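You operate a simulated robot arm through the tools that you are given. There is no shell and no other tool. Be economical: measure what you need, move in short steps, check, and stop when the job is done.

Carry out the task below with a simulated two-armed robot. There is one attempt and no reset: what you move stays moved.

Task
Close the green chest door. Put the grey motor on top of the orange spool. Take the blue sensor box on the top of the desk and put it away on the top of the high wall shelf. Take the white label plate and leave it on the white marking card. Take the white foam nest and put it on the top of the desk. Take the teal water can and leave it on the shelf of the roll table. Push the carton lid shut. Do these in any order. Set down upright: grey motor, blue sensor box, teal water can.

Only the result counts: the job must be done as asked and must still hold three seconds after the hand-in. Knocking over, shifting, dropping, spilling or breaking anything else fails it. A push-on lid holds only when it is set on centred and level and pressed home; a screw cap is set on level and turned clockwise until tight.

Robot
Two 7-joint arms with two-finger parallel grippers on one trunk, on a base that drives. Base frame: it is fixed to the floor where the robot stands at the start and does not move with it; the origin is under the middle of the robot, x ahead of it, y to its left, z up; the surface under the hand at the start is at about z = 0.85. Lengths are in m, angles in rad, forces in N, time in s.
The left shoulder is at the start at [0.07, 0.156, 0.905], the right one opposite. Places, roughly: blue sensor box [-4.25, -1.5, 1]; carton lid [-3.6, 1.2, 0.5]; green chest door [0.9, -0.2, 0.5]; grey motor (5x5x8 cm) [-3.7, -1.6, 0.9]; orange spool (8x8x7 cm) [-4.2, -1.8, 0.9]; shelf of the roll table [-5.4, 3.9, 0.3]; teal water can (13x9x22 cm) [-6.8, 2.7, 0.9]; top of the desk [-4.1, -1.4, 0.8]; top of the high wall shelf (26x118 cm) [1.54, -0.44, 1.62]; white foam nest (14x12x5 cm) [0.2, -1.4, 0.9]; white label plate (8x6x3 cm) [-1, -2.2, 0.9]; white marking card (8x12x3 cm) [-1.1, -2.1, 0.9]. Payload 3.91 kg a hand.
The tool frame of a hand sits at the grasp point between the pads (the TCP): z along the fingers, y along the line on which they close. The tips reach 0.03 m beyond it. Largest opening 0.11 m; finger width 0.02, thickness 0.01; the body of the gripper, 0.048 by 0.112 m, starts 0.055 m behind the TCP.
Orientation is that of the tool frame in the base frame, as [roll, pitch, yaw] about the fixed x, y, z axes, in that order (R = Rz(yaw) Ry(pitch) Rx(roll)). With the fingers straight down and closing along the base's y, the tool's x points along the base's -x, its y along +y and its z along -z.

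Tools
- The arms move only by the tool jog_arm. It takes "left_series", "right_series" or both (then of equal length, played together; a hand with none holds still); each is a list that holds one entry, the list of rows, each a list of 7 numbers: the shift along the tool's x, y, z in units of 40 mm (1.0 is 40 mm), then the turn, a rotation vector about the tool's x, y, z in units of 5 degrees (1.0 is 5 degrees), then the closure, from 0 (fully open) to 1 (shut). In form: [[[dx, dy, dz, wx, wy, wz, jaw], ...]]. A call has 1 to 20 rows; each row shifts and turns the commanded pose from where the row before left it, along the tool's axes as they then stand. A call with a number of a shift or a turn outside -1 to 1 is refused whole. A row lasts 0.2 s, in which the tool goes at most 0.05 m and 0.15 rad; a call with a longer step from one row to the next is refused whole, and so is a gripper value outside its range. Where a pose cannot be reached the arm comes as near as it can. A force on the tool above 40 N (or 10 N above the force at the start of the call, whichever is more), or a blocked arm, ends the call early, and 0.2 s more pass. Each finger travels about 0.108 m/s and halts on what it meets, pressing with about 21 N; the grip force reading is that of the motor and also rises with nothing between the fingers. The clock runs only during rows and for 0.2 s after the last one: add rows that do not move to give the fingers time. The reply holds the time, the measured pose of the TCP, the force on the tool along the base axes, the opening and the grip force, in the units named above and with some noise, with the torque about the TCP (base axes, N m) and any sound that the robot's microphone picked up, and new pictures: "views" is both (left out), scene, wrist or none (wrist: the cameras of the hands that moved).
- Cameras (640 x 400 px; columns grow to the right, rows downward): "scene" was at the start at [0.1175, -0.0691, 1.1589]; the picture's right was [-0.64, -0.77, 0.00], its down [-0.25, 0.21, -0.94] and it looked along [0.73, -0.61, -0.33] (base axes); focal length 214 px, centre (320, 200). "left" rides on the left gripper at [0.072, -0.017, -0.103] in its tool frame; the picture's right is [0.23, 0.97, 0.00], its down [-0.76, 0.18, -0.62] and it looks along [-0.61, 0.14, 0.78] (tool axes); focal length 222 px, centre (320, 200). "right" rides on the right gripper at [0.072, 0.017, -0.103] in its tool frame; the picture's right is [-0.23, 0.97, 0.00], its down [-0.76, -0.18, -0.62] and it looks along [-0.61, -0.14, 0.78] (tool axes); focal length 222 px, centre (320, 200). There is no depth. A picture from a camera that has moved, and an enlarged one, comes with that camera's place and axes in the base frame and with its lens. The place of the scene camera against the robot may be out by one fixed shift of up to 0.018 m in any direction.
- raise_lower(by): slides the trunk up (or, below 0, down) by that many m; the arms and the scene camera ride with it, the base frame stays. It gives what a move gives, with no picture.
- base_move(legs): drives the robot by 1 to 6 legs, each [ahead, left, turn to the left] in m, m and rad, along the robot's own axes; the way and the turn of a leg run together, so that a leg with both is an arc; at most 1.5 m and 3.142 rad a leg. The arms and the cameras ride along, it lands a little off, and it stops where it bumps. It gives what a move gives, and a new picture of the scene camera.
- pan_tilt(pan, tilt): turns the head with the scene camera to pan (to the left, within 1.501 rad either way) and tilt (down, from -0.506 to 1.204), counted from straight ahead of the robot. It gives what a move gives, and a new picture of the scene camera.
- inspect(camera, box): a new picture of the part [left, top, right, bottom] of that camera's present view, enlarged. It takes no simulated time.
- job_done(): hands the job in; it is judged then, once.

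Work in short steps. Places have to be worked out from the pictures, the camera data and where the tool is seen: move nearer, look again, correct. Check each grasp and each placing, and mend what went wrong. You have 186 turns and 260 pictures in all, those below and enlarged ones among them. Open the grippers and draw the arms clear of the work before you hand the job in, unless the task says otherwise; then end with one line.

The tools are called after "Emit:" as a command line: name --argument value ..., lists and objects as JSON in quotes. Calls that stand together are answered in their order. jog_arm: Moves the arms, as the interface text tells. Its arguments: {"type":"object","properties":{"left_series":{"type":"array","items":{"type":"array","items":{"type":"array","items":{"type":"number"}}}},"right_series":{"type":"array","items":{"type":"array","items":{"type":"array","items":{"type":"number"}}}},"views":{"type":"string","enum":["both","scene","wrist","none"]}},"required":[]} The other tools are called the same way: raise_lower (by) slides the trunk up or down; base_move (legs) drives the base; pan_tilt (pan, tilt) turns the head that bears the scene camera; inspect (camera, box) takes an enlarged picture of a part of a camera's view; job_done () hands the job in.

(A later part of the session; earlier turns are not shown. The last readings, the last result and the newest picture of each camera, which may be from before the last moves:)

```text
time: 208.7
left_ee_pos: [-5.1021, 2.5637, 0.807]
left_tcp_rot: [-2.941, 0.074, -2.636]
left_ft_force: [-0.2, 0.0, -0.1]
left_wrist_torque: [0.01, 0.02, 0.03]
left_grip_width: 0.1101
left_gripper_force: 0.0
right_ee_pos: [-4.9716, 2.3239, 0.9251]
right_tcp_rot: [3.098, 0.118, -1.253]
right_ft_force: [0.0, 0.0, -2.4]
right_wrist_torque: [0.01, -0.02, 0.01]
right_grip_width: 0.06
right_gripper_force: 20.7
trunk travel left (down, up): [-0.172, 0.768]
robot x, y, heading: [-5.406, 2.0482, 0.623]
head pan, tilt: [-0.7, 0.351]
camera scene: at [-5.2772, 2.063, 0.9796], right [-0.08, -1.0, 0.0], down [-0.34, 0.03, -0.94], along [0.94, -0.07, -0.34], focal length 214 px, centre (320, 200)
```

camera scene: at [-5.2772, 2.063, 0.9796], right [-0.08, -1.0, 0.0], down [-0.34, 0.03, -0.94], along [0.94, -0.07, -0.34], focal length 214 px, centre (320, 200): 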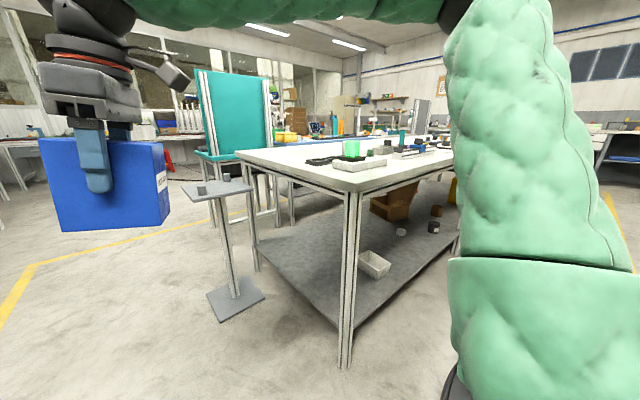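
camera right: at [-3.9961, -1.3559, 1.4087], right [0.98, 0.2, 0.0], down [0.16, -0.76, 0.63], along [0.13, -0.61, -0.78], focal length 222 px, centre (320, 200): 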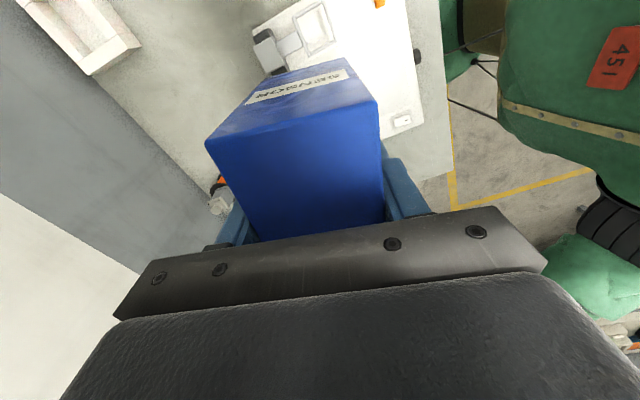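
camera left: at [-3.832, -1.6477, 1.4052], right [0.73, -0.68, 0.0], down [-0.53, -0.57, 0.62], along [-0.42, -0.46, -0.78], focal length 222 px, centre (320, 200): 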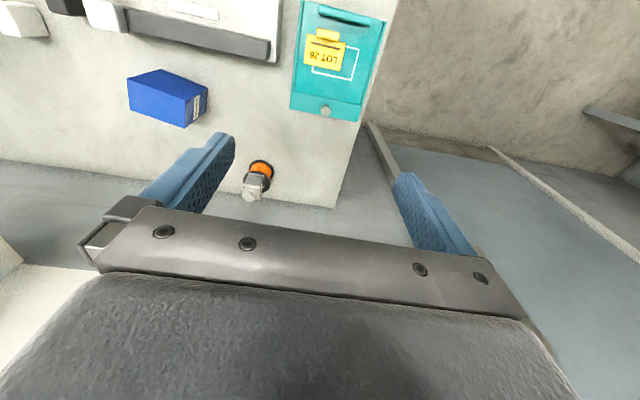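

Good view of the carton under the table. Zoom in.

Emit:
inspect --camera "scene" --box '[330, 150, 470, 270]'

```text
3.33 times, centred on (400, 210) of scene
camera zoom: at [-5.2772, 2.063, 0.9796], right [-0.08, -1.0, 0.0], down [-0.34, 0.03, -0.94], along [0.94, -0.07, -0.34], focal length 715 px, centre (53, 167)
```

zoom: 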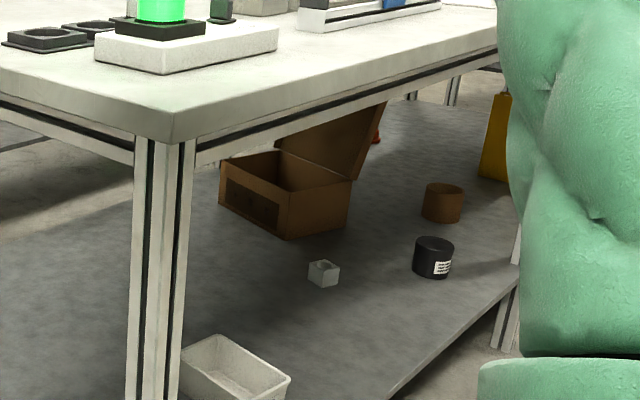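

I have the carton worked out: box on the lower shelf (top z≈0.36), lid hinged on its far side, leaning back past vertical. I must come from the aisle with the left arm as a horizontal "lance" under the table. Form it here in open space: lower trunk, raise the right hand (with the box), pitch the left tool forward.

Emit:
raise_lower --by -0.1

Emit:
jog_arm --left_series '[[[0, 0, 0, -0.95, 0, -0.65, 1], [0, 0, 0, -0.95, 0, -0.65, 1], [0, 0, 0, -0.4, -0.8, 0, 1], [0, 0, 0, 0, -1, 0, 1], [0, 0, 0, 0, -1, 0, 1], [0, 0, 0, 0, -1, 0, 1], [0, 0, 0, 0, -1, 0, 1], [0, 0, 0, 0, -1, 0, 1], [0, 0, 0, 0, -1, 0, 1], [0, 0, 0, 0, -1, 0, 1], [0, 0, 0, 0, -1, 0, 1], [0, 0, 0, 0, -1, 0, 1], [0, 0, 0, 0, -1, 0, 1], [0, 0, 0, 0, -1, 0, 1], [0, 0, 0, 0, -1, 0, 1], [0, 0, 0, 0, -1, 0, 1], [0, 0, 0, 0, -1, 0, 1], [0, 0, 0, 0, -1, 0, 1]]]' --right_series '[[[0, 0, -0.9, 0, 0, 0, 1], [0, 0, -0.9, 0, 0, 0, 1], [0, 0, -0.9, 0, 0, 0, 1], [0, 0, -0.9, 0, 0, 0, 1], [0, 0, -0.9, 0, 0, 0, 1], [0, 0, -0.9, 0, 0, 0, 1], [0, 0, -0.9, 0, 0, 0, 1], [0, 0, -0.9, 0, 0, 0, 1], [0, 0, -0.9, 0, 0, 0, 1], [0, 0, -0.9, 0, 0, 0, 1], [0, 0, 0, 0, 0, 0, 1], [0, 0, 0, 0, 0, 0, 1], [0, 0, 0, 0, 0, 0, 1], [0, 0, 0, 0, 0, 0, 1], [0, 0, 0, 0, 0, 0, 1], [0, 0, 0, 0, 0, 0, 1], [0, 0, 0, 0, 0, 0, 1], [0, 0, 0, 0, 0, 0, 1]]]' --views "none"

Emit:
pan_tilt --pan 0.3 --tilt 0.5

```text
time: 210.0
left_ee_pos: [-5.1022, 2.5647, 0.7083]
left_tcp_rot: [-2.942, 0.072, -2.635]
left_ft_force: [-0.5, 0.4, -0.1]
left_wrist_torque: [0.05, 0.0, -0.01]
left_grip_width: 0.1102
left_gripper_force: 0.0
right_ee_pos: [-4.9719, 2.3232, 0.8244]
right_tcp_rot: [3.099, 0.116, -1.254]
right_ft_force: [0.4, 0.7, -2.5]
right_wrist_torque: [0.0, 0.0, -0.03]
right_grip_width: 0.0597
right_gripper_force: 20.8
trunk travel left (down, up): [-0.072, 0.868]
robot x, y, heading: [-5.4039, 2.0481, 0.623]
head pan, tilt: [-0.7, 0.351]
```

```text
time: 213.8
left_ee_pos: [-5.0376, 2.6111, 0.7485]
left_tcp_rot: [-3.095, 1.436, -2.478]
left_ft_force: [-0.1, 0.5, 0.5]
left_wrist_torque: [-0.02, 0.01, 0.01]
left_grip_width: 0.0
left_gripper_force: 21.4
left hand out of reach, approached as far as the arm can: row 12, 13, 14, 15, 16, 17, 18
right_ee_pos: [-4.9187, 2.2259, 1.1492]
right_tcp_rot: [3.101, 0.118, -1.253]
right_ft_force: [-0.3, 0.1, -2.3]
right_wrist_torque: [-0.01, 0.03, -0.02]
right_grip_width: 0.06
right_gripper_force: 20.5
right hand out of reach, approached as far as the arm can: row 6, 7, 8, 9, 10
trunk travel left (down, up): [-0.072, 0.868]
robot x, y, heading: [-5.4049, 2.0517, 0.624]
head pan, tilt: [-0.7, 0.351]
```

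```text
time: 215.1
left_ee_pos: [-5.0377, 2.6109, 0.7481]
left_tcp_rot: [-3.092, 1.435, -2.476]
left_ft_force: [-0.7, -0.6, 0.8]
left_wrist_torque: [0.0, -0.02, -0.04]
left_grip_width: 0.0
left_gripper_force: 20.8
right_ee_pos: [-4.9181, 2.2266, 1.1511]
right_tcp_rot: [3.1, 0.117, -1.254]
right_ft_force: [-1.0, -0.2, -2.4]
right_wrist_torque: [0.01, 0.0, 0.0]
right_grip_width: 0.0596
right_gripper_force: 21.2
trunk travel left (down, up): [-0.072, 0.868]
robot x, y, heading: [-5.4075, 2.0458, 0.625]
head pan, tilt: [0.3, 0.499]
camera scene: at [-5.3151, 2.1425, 0.866], right [0.8, -0.6, 0.0], down [-0.29, -0.38, -0.88], along [0.53, 0.7, -0.48], focal length 214 px, centre (320, 200)
```

scene: 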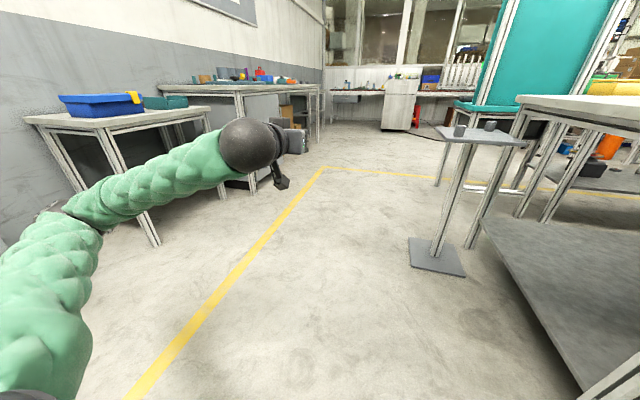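

The lance is formed. Lower it to z≈0.5, slightly more forward and centred.

Emit:
jog_arm --left_series '[[[0.84, -0.43, 0.44, 0, 0, 0, 1], [0.84, -0.43, 0.44, 0, 0, 0, 1], [0.84, -0.43, 0.44, 0, 0, 0, 1], [0.84, -0.43, 0.44, 0, 0, 0, 1], [0.84, -0.43, 0.44, 0, 0, 0, 1], [0.84, -0.43, 0.44, 0, 0, 0, 1], [0.84, -0.43, 0.44, 0, 0, 0, 1], [0, 0, 0, 0, 0, 0, 1]]]' --views "scene"

Emit:
pan_tilt --pan -1.3 --tilt 0.5

```text
time: 216.9
left_ee_pos: [-4.9003, 2.5371, 0.553]
left_tcp_rot: [-3.104, 1.434, -2.478]
left_ft_force: [-0.4, 0.4, 0.0]
left_wrist_torque: [0.0, -0.03, 0.01]
left_grip_width: 0.0
left_gripper_force: 20.7
left hand out of reach, approached as far as the arm can: row 3, 4, 6, 7
right_ee_pos: [-4.918, 2.2278, 1.1491]
right_tcp_rot: [3.098, 0.118, -1.253]
right_ft_force: [0.6, 0.4, -2.5]
right_wrist_torque: [-0.01, 0.04, 0.04]
right_grip_width: 0.0597
right_gripper_force: 21.3
trunk travel left (down, up): [-0.072, 0.868]
robot x, y, heading: [-5.4096, 2.0545, 0.621]
head pan, tilt: [0.3, 0.499]
camera scene: at [-5.315, 2.1433, 0.8656], right [0.8, -0.6, 0.0], down [-0.29, -0.38, -0.88], along [0.53, 0.7, -0.48], focal length 214 px, centre (320, 200)
```

scene: 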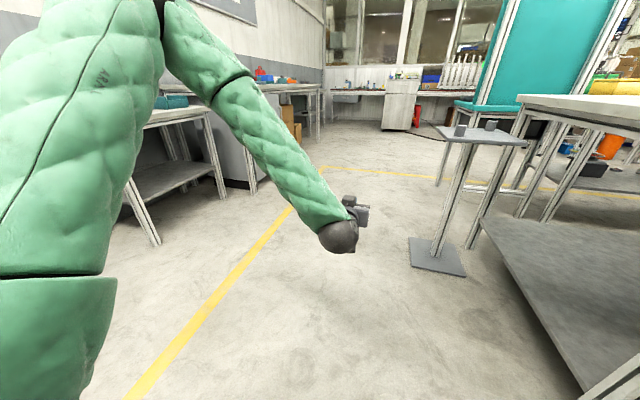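

```text
time: 218.6
left_ee_pos: [-4.9004, 2.5354, 0.5522]
left_tcp_rot: [-3.102, 1.43, -2.477]
left_ft_force: [-0.8, 0.2, 0.1]
left_wrist_torque: [-0.01, -0.02, 0.02]
left_grip_width: 0.0003
left_gripper_force: 21.1
right_ee_pos: [-4.9165, 2.2264, 1.1508]
right_tcp_rot: [3.1, 0.12, -1.254]
right_ft_force: [0.8, -0.2, -2.4]
right_wrist_torque: [0.03, 0.02, 0.02]
right_grip_width: 0.0599
right_gripper_force: 20.7
trunk travel left (down, up): [-0.072, 0.868]
robot x, y, heading: [-5.4024, 2.0486, 0.62]
head pan, tilt: [-1.3, 0.499]
camera scene: at [-5.2991, 2.013, 0.866], right [-0.63, -0.78, 0.0], down [-0.37, 0.3, -0.88], along [0.68, -0.55, -0.48], focal length 214 px, centre (320, 200)
```

scene: 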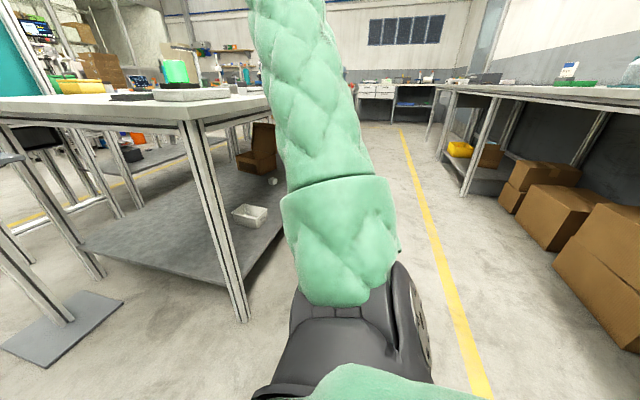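

The elbow has swung up, which won't fit under the table. Go back to the previous posture (elbow out at hand level) and extend straight forward from there instead.

Emit:
jog_arm --left_series '[[[-0.84, 0.43, -0.44, 0, 0, 0, 1], [-0.84, 0.43, -0.44, 0, 0, 0, 1], [-0.84, 0.43, -0.44, 0, 0, 0, 1], [-0.84, 0.43, -0.44, 0, 0, 0, 1], [-0.84, 0.43, -0.44, 0, 0, 0, 1], [0, 0, 0, 0, 0, 0, 1], [0, 0.5, 0.9, 0, 0, 0, 1], [0, 0.5, 0.9, 0, 0, 0, 1], [0, 0.5, 0.9, 0, 0, 0, 1], [0, 0, 0, 0, 0, 0, 1]]]' --views "none"

Emit:
pan_tilt --pan 0.3 --tilt 0.4

```text
time: 220.8
left_ee_pos: [-4.9532, 2.6811, 0.7167]
left_tcp_rot: [-3.093, 1.436, -2.474]
left_ft_force: [-1.2, -0.2, 0.1]
left_wrist_torque: [-0.02, 0.01, -0.04]
left_grip_width: 0.0
left_gripper_force: 21.1
right_ee_pos: [-4.9181, 2.2262, 1.1504]
right_tcp_rot: [3.097, 0.121, -1.251]
right_ft_force: [0.5, 0.4, -1.9]
right_wrist_torque: [-0.01, 0.01, -0.02]
right_grip_width: 0.0601
right_gripper_force: 20.8
trunk travel left (down, up): [-0.072, 0.868]
robot x, y, heading: [-5.4045, 2.0481, 0.623]
head pan, tilt: [-1.3, 0.499]
```

```text
time: 222.4
left_ee_pos: [-4.9545, 2.681, 0.7163]
left_tcp_rot: [-3.094, 1.436, -2.472]
left_ft_force: [-0.1, -0.7, 0.6]
left_wrist_torque: [-0.03, 0.0, -0.01]
left_grip_width: 0.0003
left_gripper_force: 21.2
right_ee_pos: [-4.9181, 2.2267, 1.1497]
right_tcp_rot: [3.1, 0.119, -1.252]
right_ft_force: [-0.7, -1.0, -2.1]
right_wrist_torque: [-0.02, 0.0, 0.02]
right_grip_width: 0.0596
right_gripper_force: 21.0
trunk travel left (down, up): [-0.072, 0.868]
robot x, y, heading: [-5.4088, 2.0488, 0.628]
head pan, tilt: [0.3, 0.4]
camera scene: at [-5.3141, 2.1439, 0.8751], right [0.8, -0.6, 0.0], down [-0.24, -0.31, -0.92], along [0.56, 0.73, -0.39], focal length 214 px, centre (320, 200)
```

scene: 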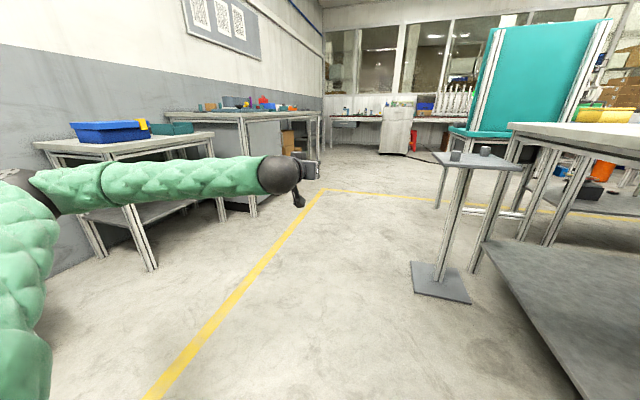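

Elbow is out left again. Lower from here in small steps while extending forward, checking the elbow.

Emit:
jog_arm --left_series '[[[0.6, 0.2, 0.7, 0, 0, 0, 1], [0.6, 0.2, 0.7, 0, 0, 0, 1], [0.8, 0.2, 0.4, 0, 0, 0, 1], [0.8, 0.2, 0.4, 0, 0, 0, 1], [0.8, 0.2, 0.2, 0, 0, 0, 1], [0.8, 0.2, 0.2, 0, 0, 0, 1], [0, 0, 0, 0, 0, 0, 1]]]' --views "scene"

```text
time: 224.1
left_ee_pos: [-4.9218, 2.7214, 0.663]
left_tcp_rot: [-3.093, 1.432, -2.476]
left_ft_force: [0.5, 0.0, -0.1]
left_wrist_torque: [0.0, 0.03, -0.01]
left_grip_width: 0.0
left_gripper_force: 20.8
left hand out of reach, approached as far as the arm can: row 3, 4, 5, 6
right_ee_pos: [-4.9181, 2.2268, 1.1494]
right_tcp_rot: [3.099, 0.119, -1.253]
right_ft_force: [0.3, -0.2, -2.3]
right_wrist_torque: [-0.02, -0.02, 0.0]
right_grip_width: 0.06
right_gripper_force: 20.5
trunk travel left (down, up): [-0.072, 0.868]
robot x, y, heading: [-5.406, 2.0521, 0.625]
head pan, tilt: [0.3, 0.4]
camera scene: at [-5.3142, 2.1439, 0.8751], right [0.8, -0.6, 0.0], down [-0.24, -0.31, -0.92], along [0.56, 0.73, -0.39], focal length 214 px, centre (320, 200)
```

scene: 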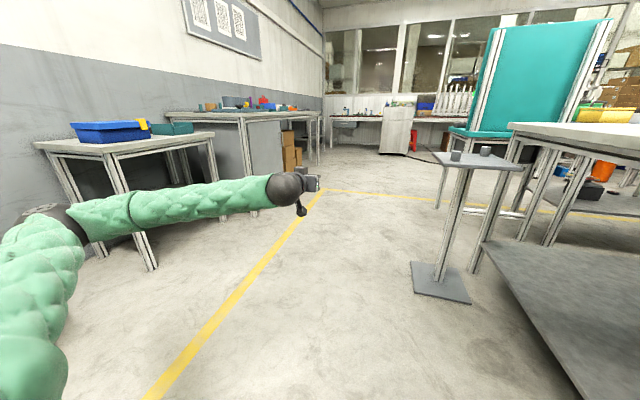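

Horizontal tool can't go lower here; with a 70° pitch (as for the door) it could. Lower trunk fully, re-pitch to 70° higher up, then descend as I did for the door.

Emit:
raise_lower --by -0.07

Emit:
jog_arm --left_series '[[[0, 0, 0, 0, 0.8, 0, 1], [0, 0, 0, 0, 0.8, 0, 1], [0, 0, 0, -0.3, 0.8, 0, 1], [-0.55, -0.71, -0.58, 0, 0, 0, 1], [-0.55, -0.71, -0.58, 0, 0, 0, 1], [-0.55, -0.71, -0.58, 0, 0, 0, 1], [-0.55, -0.71, -0.58, 0, 0, 0, 1], [-0.55, -0.71, -0.58, 0, 0, 0, 1], [-0.55, -0.71, -0.58, 0, 0, 0, 1], [-0.55, -0.71, -0.58, 0, 0, 0, 1], [0, 0, 0, 0, 0, 0, 1]]]' --views "scene"

```text
time: 225.1
left_ee_pos: [-4.9213, 2.7217, 0.5921]
left_tcp_rot: [-3.094, 1.431, -2.474]
left_ft_force: [-0.5, 0.5, 0.0]
left_wrist_torque: [-0.01, 0.03, 0.03]
left_grip_width: 0.0001
left_gripper_force: 20.9
right_ee_pos: [-4.9184, 2.2257, 1.0802]
right_tcp_rot: [3.1, 0.122, -1.254]
right_ft_force: [0.7, 0.3, -1.3]
right_wrist_torque: [-0.01, 0.0, -0.02]
right_grip_width: 0.0599
right_gripper_force: 21.6
trunk travel left (down, up): [-0.002, 0.938]
robot x, y, heading: [-5.4069, 2.0448, 0.625]
head pan, tilt: [0.3, 0.4]
```

```text
time: 227.5
left_ee_pos: [-4.8825, 2.5057, 0.7926]
left_tcp_rot: [3.136, 1.222, -2.502]
left_ft_force: [-0.8, 0.7, 0.8]
left_wrist_torque: [0.0, -0.02, 0.04]
left_grip_width: 0.0
left_gripper_force: 21.1
right_ee_pos: [-4.9191, 2.2258, 1.0795]
right_tcp_rot: [3.099, 0.121, -1.252]
right_ft_force: [-0.6, -0.2, -2.7]
right_wrist_torque: [0.01, 0.05, -0.01]
right_grip_width: 0.0602
right_gripper_force: 21.2
trunk travel left (down, up): [-0.002, 0.938]
robot x, y, heading: [-5.4073, 2.05, 0.621]
head pan, tilt: [0.3, 0.4]
camera scene: at [-5.3141, 2.1437, 0.8051], right [0.8, -0.6, 0.0], down [-0.24, -0.31, -0.92], along [0.56, 0.73, -0.39], focal length 214 px, centre (320, 200)
```

scene: 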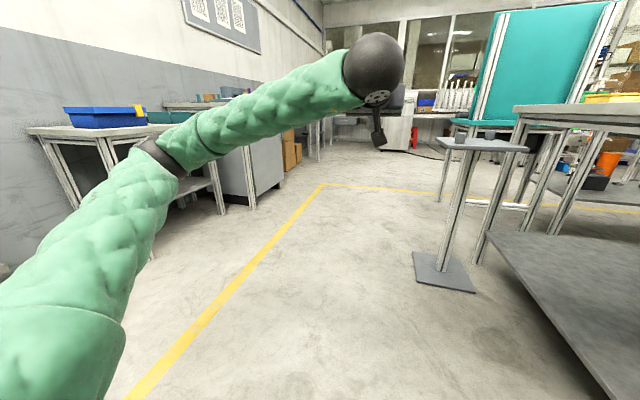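

Good configuration (elbow low and out). Now descend to z≈0.48.

Emit:
jog_arm --left_series '[[[0.86, -0.15, 0.48, 0, 0, 0, 1], [0.86, -0.15, 0.48, 0, 0, 0, 1], [0.86, -0.15, 0.48, 0, 0, 0, 1], [0.86, -0.15, 0.48, 0, 0, 0, 1], [0.86, -0.15, 0.48, 0, 0, 0, 1], [0.86, -0.15, 0.48, 0, 0, 0, 1], [0.86, -0.15, 0.48, 0, 0, 0, 1], [0.86, -0.15, 0.48, 0, 0, 0, 1], [0, 0, 0, 0, 0, 0, 1]]]' --views "scene"

```text
time: 229.5
left_ee_pos: [-4.816, 2.4968, 0.4776]
left_tcp_rot: [3.138, 1.221, -2.501]
left_ft_force: [-0.2, -0.2, -0.2]
left_wrist_torque: [0.01, 0.01, 0.02]
left_grip_width: 0.0
left_gripper_force: 21.0
right_ee_pos: [-4.9189, 2.2254, 1.0798]
right_tcp_rot: [3.1, 0.12, -1.254]
right_ft_force: [-0.3, 0.1, -2.2]
right_wrist_torque: [0.0, 0.0, 0.01]
right_grip_width: 0.0601
right_gripper_force: 20.8
trunk travel left (down, up): [-0.002, 0.938]
robot x, y, heading: [-5.4048, 2.0496, 0.628]
head pan, tilt: [0.3, 0.4]
camera scene: at [-5.3141, 2.1439, 0.8051], right [0.8, -0.6, 0.0], down [-0.24, -0.31, -0.92], along [0.56, 0.73, -0.39], focal length 214 px, centre (320, 200)
```

scene: 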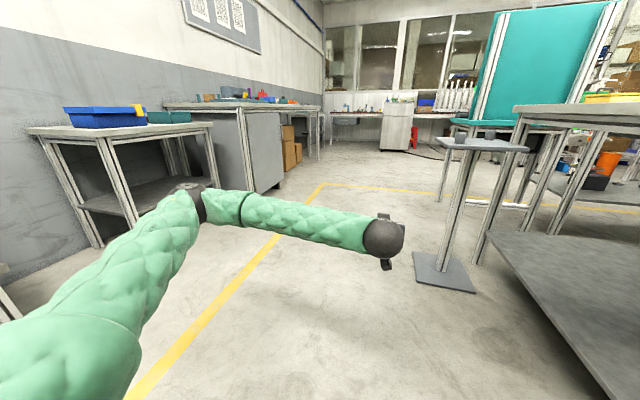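

Lance is right: elbow low, TCP z 0.48. Retract it a little, back up 0.27 m and strafe right 1.2 m along the aisle past the table's corner leg.

Emit:
jog_arm --left_series '[[[0.3, 0, -0.82, 0, 0, 0, 1], [0.3, 0, -0.82, 0, 0, 0, 1], [0, 0, 0, 0, 0, 0, 1]]]' --views "none"

Emit:
base_move --legs '[[-0.27, 0, -0.03]]'

Emit:
pan_tilt --pan -0.5 --tilt 0.6

```text
time: 230.3
left_ee_pos: [-4.8715, 2.4523, 0.4806]
left_tcp_rot: [3.137, 1.222, -2.504]
left_ft_force: [0.5, 0.3, -0.2]
left_wrist_torque: [-0.02, 0.02, 0.01]
left_grip_width: 0.0001
left_gripper_force: 20.8
right_ee_pos: [-4.9187, 2.2241, 1.0782]
right_tcp_rot: [3.1, 0.121, -1.253]
right_ft_force: [0.1, 0.0, -2.5]
right_wrist_torque: [0.06, -0.02, 0.0]
right_grip_width: 0.06
right_gripper_force: 20.7
trunk travel left (down, up): [-0.002, 0.938]
robot x, y, heading: [-5.4069, 2.0517, 0.62]
head pan, tilt: [0.3, 0.4]
```

```text
time: 232.2
left_ee_pos: [-5.0798, 2.2789, 0.4812]
left_tcp_rot: [3.136, 1.223, -2.537]
left_ft_force: [0.0, -0.4, -0.2]
left_wrist_torque: [0.02, 0.04, 0.03]
left_grip_width: 0.0
left_gripper_force: 20.3
right_ee_pos: [-5.135, 2.0548, 1.08]
right_tcp_rot: [3.101, 0.119, -1.289]
right_ft_force: [-0.5, 0.0, -2.8]
right_wrist_torque: [-0.01, 0.0, -0.01]
right_grip_width: 0.0602
right_gripper_force: 20.9
trunk travel left (down, up): [-0.002, 0.938]
robot x, y, heading: [-5.6335, 1.8976, 0.586]
head pan, tilt: [0.3, 0.4]
camera scene: at [-5.5332, 1.9864, 0.8051], right [0.78, -0.63, 0.0], down [-0.25, -0.3, -0.92], along [0.58, 0.71, -0.39], focal length 214 px, centre (320, 200)
```

scene: 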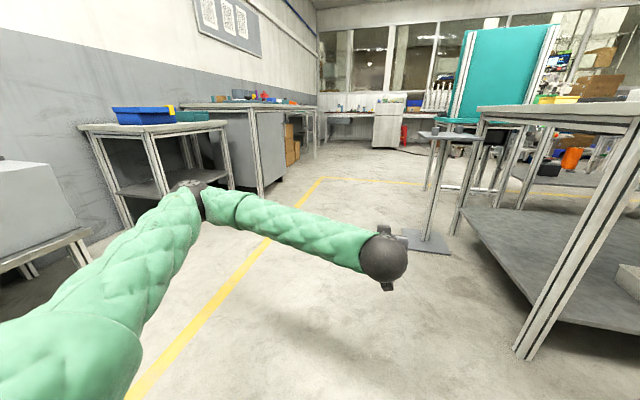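

```text
time: 233.4
left_ee_pos: [-5.08, 2.2787, 0.4795]
left_tcp_rot: [3.137, 1.222, -2.537]
left_ft_force: [-0.6, -0.3, -0.3]
left_wrist_torque: [0.01, 0.02, -0.03]
left_grip_width: 0.0002
left_gripper_force: 21.5
right_ee_pos: [-5.1344, 2.0546, 1.0808]
right_tcp_rot: [3.099, 0.12, -1.29]
right_ft_force: [0.2, -0.4, -3.4]
right_wrist_torque: [-0.02, -0.01, 0.0]
right_grip_width: 0.06
right_gripper_force: 20.6
trunk travel left (down, up): [-0.002, 0.938]
robot x, y, heading: [-5.6271, 1.8958, 0.591]
head pan, tilt: [-0.499, 0.6]
camera scene: at [-5.5036, 1.9224, 0.7869], right [0.09, -1.0, 0.0], down [-0.56, -0.05, -0.82], along [0.82, 0.07, -0.57], focal length 214 px, centre (320, 200)
```

scene: 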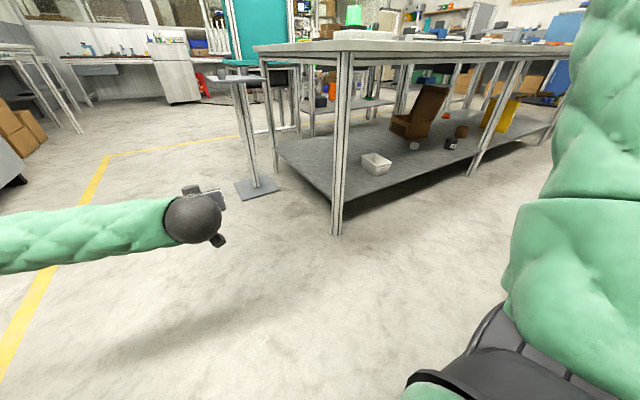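

Great view of carton, legs, shelf items. Zoom to refine lid position.

Emit:
inspect --camera "scene" --box '[340, 60, 520, 190]'

```text
3.08 times, centred on (430, 125) of scene
camera zoom: at [-5.5036, 1.9224, 0.7869], right [0.09, -1.0, 0.0], down [-0.56, -0.05, -0.82], along [0.82, 0.07, -0.57], focal length 660 px, centre (-18, 431)
```

zoom: 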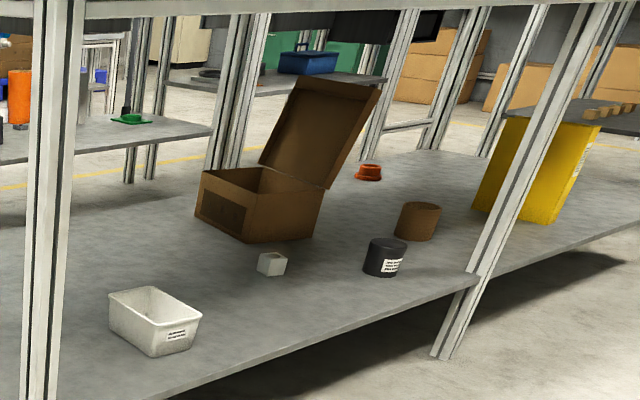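

Refined: hinge right end at (u1.19,v0.39) in table coordinates, lid top z≈0.57 leaning back ~19°, middle leg at u≈1.235. I'll strafe into the aisle 1.15 m, then turn right 0.52 rad so the lance can go diagonally behind the lid.

Emit:
base_move --legs '[[0, 0, 0.047], [0, -1.15, 0], [0, 0, -0.52]]'

Emit:
pan_tilt --pan 0.2 --tilt 0.5

```text
time: 241.2
left_ee_pos: [-4.2793, 1.0394, 0.481]
left_tcp_rot: [3.137, 1.221, -3.019]
left_ft_force: [1.0, -0.2, 0.1]
left_wrist_torque: [0.0, 0.0, 0.0]
left_grip_width: 0.0002
left_gripper_force: 21.2
right_ee_pos: [-4.4326, 0.866, 1.0798]
right_tcp_rot: [3.099, 0.121, -1.775]
right_ft_force: [-0.3, -0.3, -2.5]
right_wrist_torque: [0.02, 0.02, -0.02]
right_grip_width: 0.0597
right_gripper_force: 21.5
trunk travel left (down, up): [-0.002, 0.938]
robot x, y, heading: [-4.9459, 0.9561, 0.106]
head pan, tilt: [-0.499, 0.6]
camera scene: at [-4.8169, 0.917, 0.7869], right [-0.39, -0.92, 0.0], down [-0.52, 0.22, -0.82], along [0.76, -0.32, -0.57], focal length 214 px, centre (320, 200)
```

scene: 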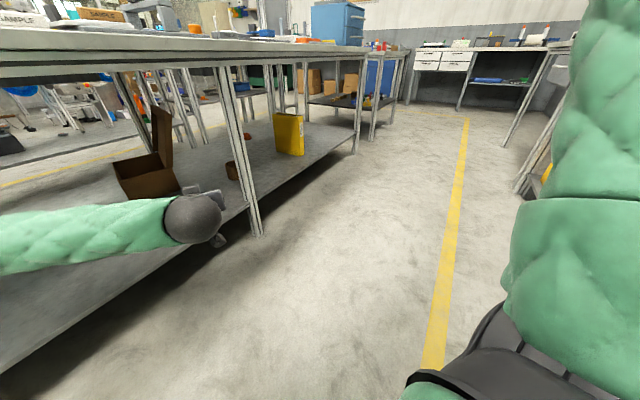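

```text
time: 242.2
left_ee_pos: [-4.2803, 1.0386, 0.481]
left_tcp_rot: [3.138, 1.223, -3.021]
left_ft_force: [0.2, 1.3, 0.0]
left_wrist_torque: [0.0, 0.0, 0.0]
left_grip_width: 0.0
left_gripper_force: 20.7
right_ee_pos: [-4.4321, 0.8663, 1.0791]
right_tcp_rot: [3.099, 0.123, -1.773]
right_ft_force: [0.7, -0.5, -1.9]
right_wrist_torque: [-0.03, 0.0, -0.01]
right_grip_width: 0.0597
right_gripper_force: 20.8
trunk travel left (down, up): [-0.002, 0.938]
robot x, y, heading: [-4.9448, 0.9519, 0.098]
head pan, tilt: [0.201, 0.499]
camera scene: at [-4.8116, 0.9782, 0.7959], right [0.3, -0.95, 0.0], down [-0.46, -0.14, -0.88], along [0.84, 0.26, -0.48], focal length 214 px, centre (320, 200)
```

scene: 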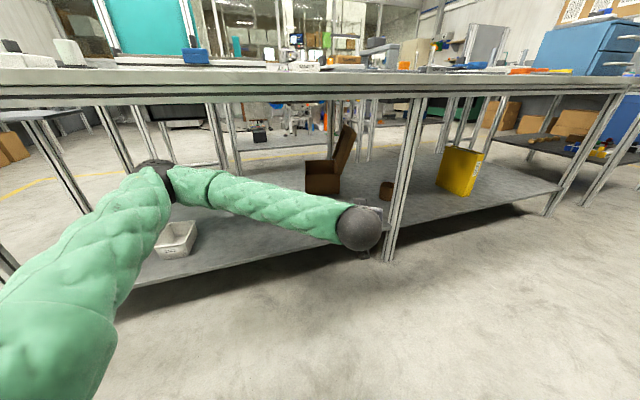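

Position matches plan. Extend the lance 0.12 m, shift slightly right, then drive ahead 0.28 m.

Emit:
jog_arm --left_series '[[[-0.3, -0.35, 0.85, 0, 0, 0, 1], [-0.3, -0.35, 0.85, 0, 0, 0, 1], [-0.3, -0.35, 0.85, 0, 0, 0, 1], [0, 0, 0, 0, 0, 0, 1]]]' --views "none"

Emit:
base_move --legs '[[0.26, 0, 0.0]]'

```text
time: 243.2
left_ee_pos: [-4.1666, 1.0104, 0.48]
left_tcp_rot: [3.137, 1.221, -3.022]
left_ft_force: [-0.5, 0.2, 0.1]
left_wrist_torque: [0.03, 0.05, -0.01]
left_grip_width: 0.0
left_gripper_force: 20.9
right_ee_pos: [-4.4327, 0.8649, 1.0793]
right_tcp_rot: [3.102, 0.12, -1.773]
right_ft_force: [-0.2, 0.2, -2.2]
right_wrist_torque: [0.0, -0.01, 0.0]
right_grip_width: 0.0599
right_gripper_force: 20.7
trunk travel left (down, up): [-0.002, 0.938]
robot x, y, heading: [-4.9458, 0.9565, 0.104]
head pan, tilt: [0.201, 0.499]
```

```text
time: 245.1
left_ee_pos: [-3.9093, 1.0371, 0.4802]
left_tcp_rot: [3.137, 1.222, -3.022]
left_ft_force: [0.0, 0.0, -0.5]
left_wrist_torque: [-0.01, -0.01, 0.03]
left_grip_width: 0.0005
left_gripper_force: 20.9
right_ee_pos: [-4.1755, 0.8909, 1.0791]
right_tcp_rot: [3.098, 0.12, -1.773]
right_ft_force: [0.7, -0.2, -2.0]
right_wrist_torque: [-0.02, 0.0, -0.01]
right_grip_width: 0.0601
right_gripper_force: 20.7
trunk travel left (down, up): [-0.002, 0.938]
robot x, y, heading: [-4.684, 0.9814, 0.101]
head pan, tilt: [0.201, 0.499]
camera scene: at [-4.554, 1.005, 0.7959], right [0.3, -0.95, 0.0], down [-0.46, -0.14, -0.88], along [0.84, 0.26, -0.48], focal length 214 px, centre (320, 200)
```

scene: 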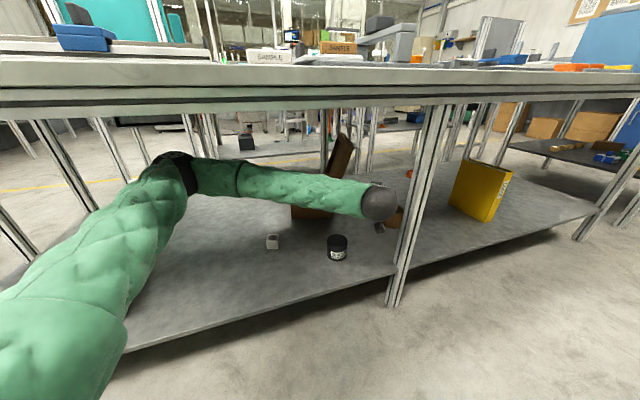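

The arm is under the table cleanly. Check the left wrist view for the lid.

Emit:
inspect --camera "left" --box '[0, 0, 640, 400]'

Emit:
inspect --camera "scene" --box '[230, 110, 470, 270]'

```text
1.00 times, centred on (320, 200) of left (not enlarged: the box is as wide or as high as the picture)
camera zoom: at [-4.028, 1.005, 0.4482], right [-0.2, 0.96, -0.21], down [-0.34, 0.13, 0.93], along [0.92, 0.26, 0.3], focal length 222 px, centre (320, 200)
```

zoom: 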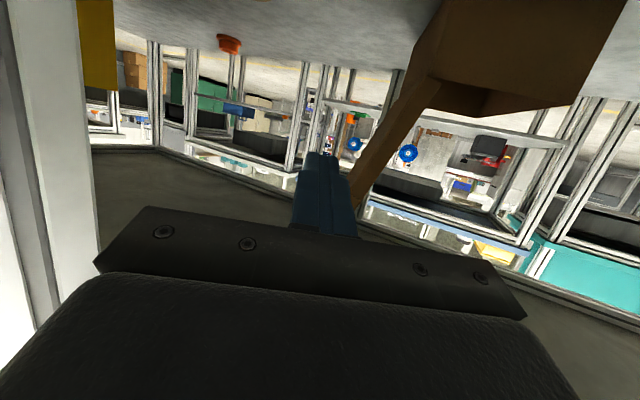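

```text
2.50 times, centred on (350, 190) of scene
camera zoom: at [-4.554, 1.005, 0.7959], right [0.3, -0.95, 0.0], down [-0.46, -0.14, -0.88], along [0.84, 0.26, -0.48], focal length 536 px, centre (245, 225)
```

zoom: 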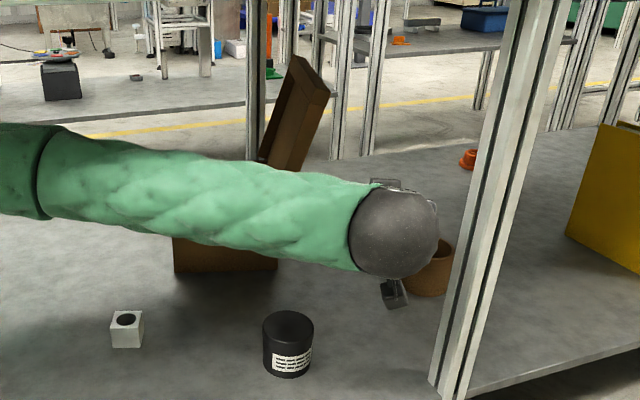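

Lid edge lies just left of my line of advance, so straight ahead passes behind it. Drive ahead 0.08, then extend the arm 0.26.

Emit:
base_move --legs '[[0.08, 0, 0.0]]'

Emit:
jog_arm --left_series '[[[-0.34, 0, 0.92, 0, 0, 0, 1], [-0.34, 0, 0.92, 0, 0, 0, 1], [-0.34, 0, 0.92, 0, 0, 0, 1], [-0.34, 0, 0.92, 0, 0, 0, 1], [-0.34, 0, 0.92, 0, 0, 0, 1], [0, 0, 0, 0, 0, 0, 1]]]' --views "both"

```text
time: 246.1
left_ee_pos: [-3.8305, 1.0455, 0.4796]
left_tcp_rot: [3.135, 1.222, -3.02]
left_ft_force: [-0.3, 0.0, -0.8]
left_wrist_torque: [-0.01, 0.0, -0.02]
left_grip_width: 0.0001
left_gripper_force: 20.7
right_ee_pos: [-4.0947, 0.9002, 1.0792]
right_tcp_rot: [3.098, 0.118, -1.772]
right_ft_force: [0.4, -0.6, -2.7]
right_wrist_torque: [-0.01, -0.02, -0.01]
right_grip_width: 0.0598
right_gripper_force: 21.2
trunk travel left (down, up): [-0.002, 0.938]
robot x, y, heading: [-4.6082, 0.9931, 0.108]
head pan, tilt: [0.201, 0.499]
camera scene: at [-4.4756, 1.0133, 0.7958], right [0.3, -0.95, 0.0], down [-0.46, -0.14, -0.88], along [0.84, 0.26, -0.48], focal length 214 px, centre (320, 200)
```

scene: 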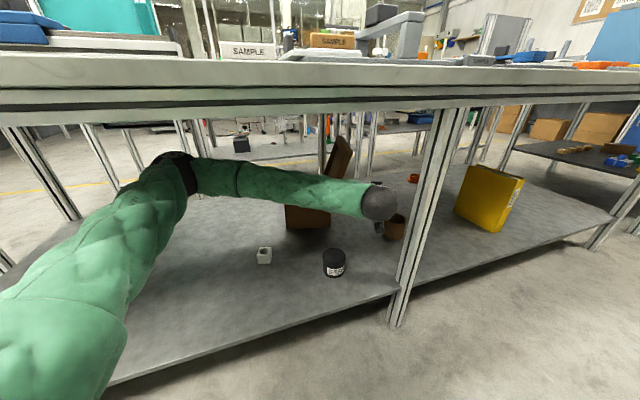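

```text
time: 247.5
left_ee_pos: [-3.6346, 1.0717, 0.4807]
left_tcp_rot: [3.136, 1.221, -3.021]
left_ft_force: [-0.2, -0.1, 0.4]
left_wrist_torque: [0.04, -0.03, -0.02]
left_grip_width: 0.0
left_gripper_force: 21.6
right_ee_pos: [-4.0967, 0.9003, 1.0797]
right_tcp_rot: [3.098, 0.119, -1.774]
right_ft_force: [0.0, -0.4, -1.9]
right_wrist_torque: [0.05, 0.02, 0.0]
right_grip_width: 0.0601
right_gripper_force: 21.1
trunk travel left (down, up): [-0.002, 0.938]
robot x, y, heading: [-4.608, 0.9938, 0.104]
head pan, tilt: [0.201, 0.499]
camera scene: at [-4.4756, 1.0132, 0.7959], right [0.3, -0.95, 0.0], down [-0.46, -0.14, -0.88], along [0.84, 0.26, -0.48], focal length 214 px, centre (320, 200)
camera left: at [-3.7538, 1.0396, 0.4484], right [-0.2, 0.96, -0.21], down [-0.34, 0.13, 0.93], along [0.92, 0.26, 0.3], focal length 222 px, centre (320, 200)
```

scene: 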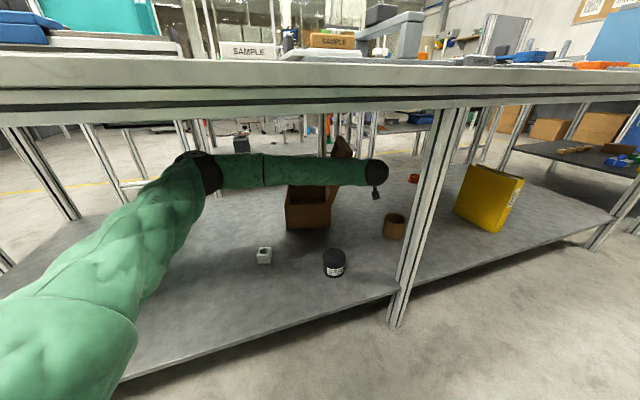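
left: 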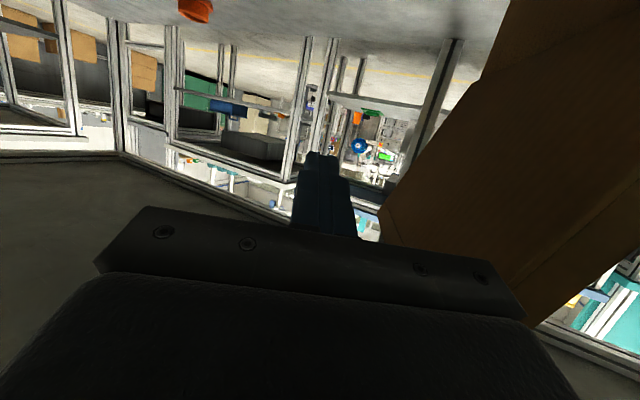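

I'm behind the lid now (its back face is on my left). Push left.

Emit:
jog_arm --left_series '[[[-0.1, 0.8, 0.3, 0, 0, 0, 1], [-0.1, 0.8, 0.3, 0, 0, 0, 1], [0, 0.8, 0, 0, 0, 0, 1], [0, 0.8, 0, 0, 0, 0, 1], [0, 0, 0, 0, 0, 0, 1]]]' --views "both"

```text
time: 248.7
left_ee_pos: [-3.6268, 1.1996, 0.4808]
left_tcp_rot: [3.135, 1.222, -3.022]
left_ft_force: [0.4, 0.1, 0.2]
left_wrist_torque: [0.0, 0.0, 0.0]
left_grip_width: 0.0
left_gripper_force: 21.4
right_ee_pos: [-4.0965, 0.9013, 1.0795]
right_tcp_rot: [3.098, 0.118, -1.773]
right_ft_force: [-0.5, 0.3, -2.1]
right_wrist_torque: [-0.02, -0.02, 0.0]
right_grip_width: 0.0599
right_gripper_force: 21.3
trunk travel left (down, up): [-0.002, 0.938]
robot x, y, heading: [-4.6075, 0.9894, 0.109]
head pan, tilt: [0.201, 0.499]
camera scene: at [-4.4756, 1.0134, 0.7959], right [0.3, -0.95, 0.0], down [-0.46, -0.14, -0.88], along [0.84, 0.26, -0.48], focal length 214 px, centre (320, 200)
camera left: at [-3.745, 1.1684, 0.4479], right [-0.2, 0.96, -0.21], down [-0.34, 0.13, 0.93], along [0.92, 0.26, 0.3], focal length 222 px, centre (320, 200)
```

scene: 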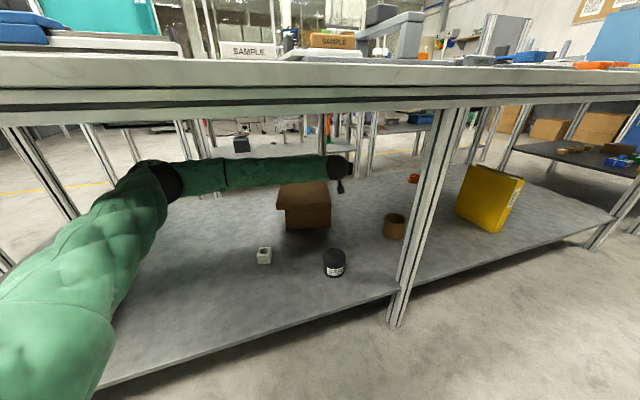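
left: 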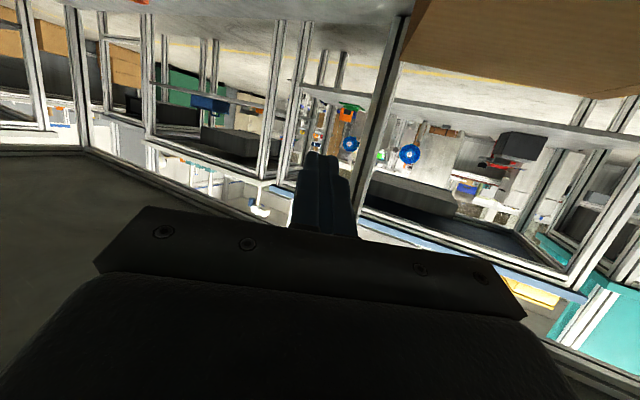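

The lid has swung over. Zoom to see if it's fully shut.

Emit:
inspect --camera "scene" --box '[250, 150, 370, 250]'

Emit:
inspect --camera "left" --box '[320, 0, 640, 160]'

```text
4.00 times, centred on (310, 200) of scene
camera zoom: at [-4.4756, 1.0134, 0.7959], right [0.3, -0.95, 0.0], down [-0.46, -0.14, -0.88], along [0.84, 0.26, -0.48], focal length 858 px, centre (360, 200)
```

zoom: 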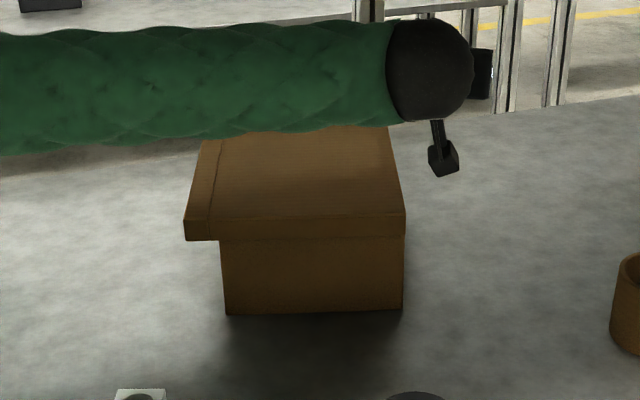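

```text
2.00 times, centred on (480, 80) of left
camera zoom: at [-3.745, 1.1684, 0.4479], right [-0.2, 0.96, -0.21], down [-0.34, 0.13, 0.93], along [0.92, 0.26, 0.3], focal length 444 px, centre (0, 440)
```

zoom: 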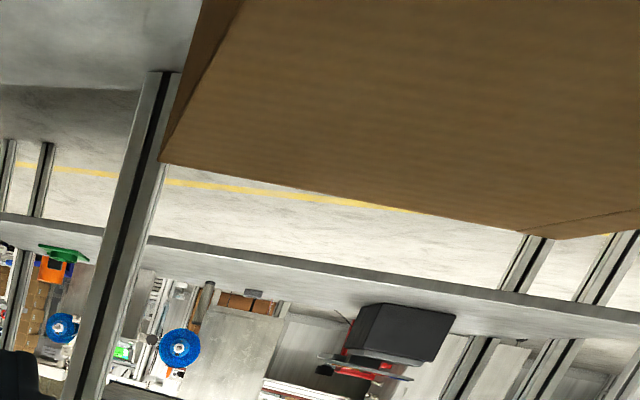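

Looks closed and level. I'll give a gentle press on top to be sure: move over the lid, then lower to contact.

Emit:
jog_arm --left_series '[[[-0.1, 0.8, 0.2, 0, 0, 0, 1], [-0.1, 0.8, 0.2, 0, 0, 0, 1], [0, 0.8, 0, 0, 0, 0, 1], [0, 0.8, 0, 0, 0, 0, 1], [0.6, 0, 0.22, 0, 0, 0, 1], [0.6, 0, 0.22, 0, 0, 0, 1], [0, 0, 0, 0, 0, 0, 1]]]' --views "none"

Emit:
jog_arm --left_series '[[[0.3, 0, 0.11, 0, 0, 0, 1], [0.3, 0, 0.11, 0, 0, 0, 1], [0.3, 0, 0.11, 0, 0, 0, 1], [0.2, 0, 0.07, 0, 0, 0, 1], [0, 0, 0, 0, 0, 0, 1]]]' --views "scene"

```text
time: 250.3
left_ee_pos: [-3.6252, 1.3294, 0.4324]
left_tcp_rot: [3.138, 1.222, -3.021]
left_ft_force: [0.3, 0.6, 0.4]
left_wrist_torque: [-0.02, -0.01, -0.01]
left_grip_width: 0.0
left_gripper_force: 21.2
right_ee_pos: [-4.0962, 0.9003, 1.0804]
right_tcp_rot: [3.098, 0.118, -1.773]
right_ft_force: [0.9, -0.2, -3.3]
right_wrist_torque: [0.02, 0.0, -0.02]
right_grip_width: 0.06
right_gripper_force: 21.0
trunk travel left (down, up): [-0.002, 0.938]
robot x, y, heading: [-4.6067, 0.9848, 0.109]
head pan, tilt: [0.201, 0.499]
```

```text
time: 251.5
left_ee_pos: [-3.6239, 1.3298, 0.3859]
left_tcp_rot: [3.137, 1.222, -3.018]
left_ft_force: [-0.5, 0.5, 0.3]
left_wrist_torque: [0.0, 0.0, 0.01]
left_grip_width: 0.0001
left_gripper_force: 20.9
right_ee_pos: [-4.096, 0.901, 1.0791]
right_tcp_rot: [3.098, 0.119, -1.772]
right_ft_force: [0.4, 0.2, -0.8]
right_wrist_torque: [-0.01, -0.04, -0.01]
right_grip_width: 0.06
right_gripper_force: 20.9
trunk travel left (down, up): [-0.002, 0.938]
robot x, y, heading: [-4.6053, 0.9931, 0.104]
head pan, tilt: [0.201, 0.499]
camera scene: at [-4.4757, 1.0133, 0.7959], right [0.3, -0.95, 0.0], down [-0.46, -0.14, -0.88], along [0.84, 0.26, -0.48], focal length 214 px, centre (320, 200)
```

scene: 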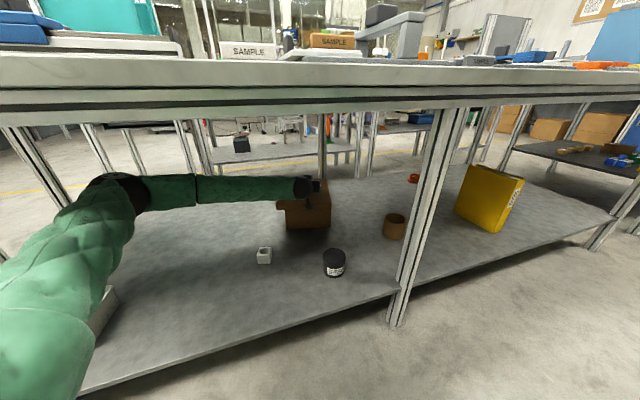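

Hand above the lid, no contact. A few more small steps down.

Emit:
jog_arm --left_series '[[[0.2, 0, 0.07, 0, 0, 0, 1], [0.2, 0, 0.07, 0, 0, 0, 1], [0.15, 0, 0.05, 0, 0, 0, 1], [0, 0, 0, 0, 0, 0, 1]]]' --views "none"

Emit:
inspect --camera "scene" --box '[60, 150, 370, 350]'

```text
time: 252.5
left_ee_pos: [-3.6242, 1.3302, 0.3704]
left_tcp_rot: [3.135, 1.209, -3.019]
left_ft_force: [0.2, 0.5, -0.9]
left_wrist_torque: [-0.01, 0.01, -0.02]
left_grip_width: 0.0002
left_gripper_force: 21.4
left hand out of reach, approached as far as the arm can: row 1
right_ee_pos: [-4.0967, 0.9017, 1.0789]
right_tcp_rot: [3.098, 0.119, -1.773]
right_ft_force: [-0.4, 0.9, -1.6]
right_wrist_torque: [0.0, 0.01, 0.03]
right_grip_width: 0.06
right_gripper_force: 21.0
trunk travel left (down, up): [-0.002, 0.938]
robot x, y, heading: [-4.6082, 0.9917, 0.101]
head pan, tilt: [0.201, 0.499]
```

```text
2.00 times, centred on (215, 250) of scene
camera zoom: at [-4.4756, 1.0134, 0.7959], right [0.3, -0.95, 0.0], down [-0.46, -0.14, -0.88], along [0.84, 0.26, -0.48], focal length 429 px, centre (530, 100)
```

zoom: 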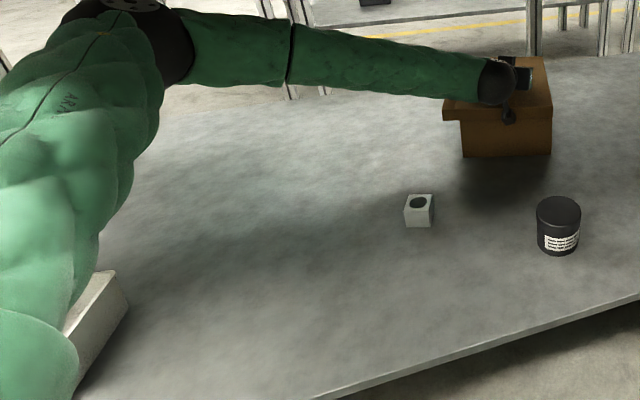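

Emit:
jog_arm --left_series '[[[0.2, 0, 0.07, 0, 0, 0, 1], [0.2, 0, 0.07, 0, 0, 0, 1], [0, 0, 0, 0, 0, 0, 1]]]' --views "none"

Emit:
inspect --camera "scene" --box '[260, 150, 360, 250]'

```text
time: 253.3
left_ee_pos: [-3.6246, 1.3297, 0.3718]
left_tcp_rot: [3.139, 1.211, -3.021]
left_ft_force: [-0.3, -0.1, 0.0]
left_wrist_torque: [0.02, -0.03, -0.02]
left_grip_width: 0.0003
left_gripper_force: 21.2
left hand out of reach, approached as far as the arm can: row 1, 2
right_ee_pos: [-4.0959, 0.9013, 1.0788]
right_tcp_rot: [3.097, 0.117, -1.774]
right_ft_force: [-0.1, 0.1, -1.9]
right_wrist_torque: [-0.04, -0.03, 0.01]
right_grip_width: 0.06
right_gripper_force: 21.3
trunk travel left (down, up): [-0.002, 0.938]
robot x, y, heading: [-4.6075, 0.9886, 0.107]
head pan, tilt: [0.201, 0.499]
```

```text
4.00 times, centred on (310, 200) of scene
camera zoom: at [-4.4756, 1.0133, 0.7959], right [0.3, -0.95, 0.0], down [-0.46, -0.14, -0.88], along [0.84, 0.26, -0.48], focal length 858 px, centre (360, 200)
```

zoom: 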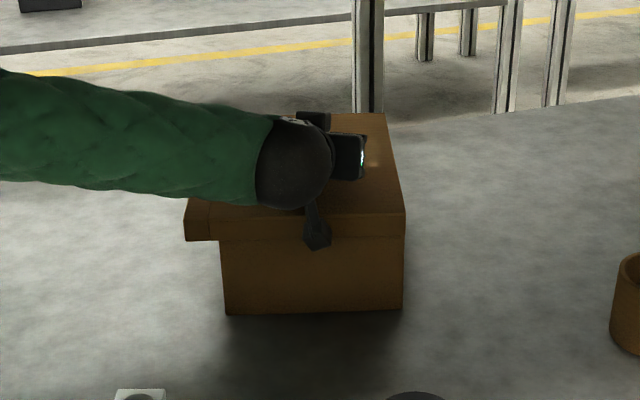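

The lid top sits level at z≈0.32, closed. Withdraw: up, back to the right, then retract out the way I came.

Emit:
jog_arm --left_series '[[[-0.86, 0, -0.31, 0, 0, 0, 1], [-0.86, 0, -0.31, 0, 0, 0, 1], [-0.86, 0, -0.31, 0, 0, 0, 1], [0, -0.85, 0, 0, 0, 0, 1], [0, -0.85, 0, 0, 0, 0, 1], [0, -0.85, 0, 0, 0, 0, 1], [0, -0.85, 0, 0, 0, 0, 1], [0, -0.85, 0, 0, 0, 0, 1], [0, -0.85, 0, 0, 0, 0, 1], [0, -0.85, 0, 0, 0, 0, 1], [0.34, 0, -0.92, 0, 0, 0, 1], [0.34, 0, -0.92, 0, 0, 0, 1], [0.34, 0, -0.92, 0, 0, 0, 1], [0.34, 0, -0.92, 0, 0, 0, 1], [0.34, 0, -0.92, 0, 0, 0, 1], [0, 0, 0, 0, 0, 0, 1]]]' --views "scene"

```text
time: 256.7
left_ee_pos: [-3.7882, 1.07, 0.4786]
left_tcp_rot: [3.138, 1.221, -3.021]
left_ft_force: [0.2, 0.0, -0.7]
left_wrist_torque: [0.01, 0.01, -0.02]
left_grip_width: 0.0002
left_gripper_force: 20.7
right_ee_pos: [-4.0967, 0.8994, 1.0793]
right_tcp_rot: [3.098, 0.119, -1.774]
right_ft_force: [-0.3, 0.4, -1.5]
right_wrist_torque: [0.01, 0.03, 0.0]
right_grip_width: 0.0599
right_gripper_force: 20.5
trunk travel left (down, up): [-0.002, 0.938]
robot x, y, heading: [-4.6076, 0.9882, 0.107]
head pan, tilt: [0.201, 0.499]
camera scene: at [-4.4757, 1.0133, 0.7959], right [0.3, -0.95, 0.0], down [-0.46, -0.14, -0.88], along [0.84, 0.26, -0.48], focal length 214 px, centre (320, 200)
```

scene: 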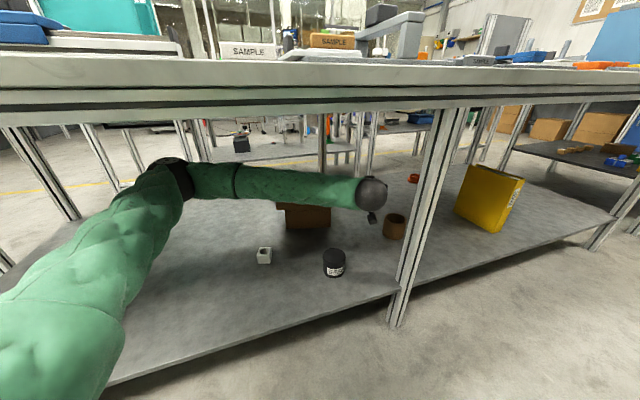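

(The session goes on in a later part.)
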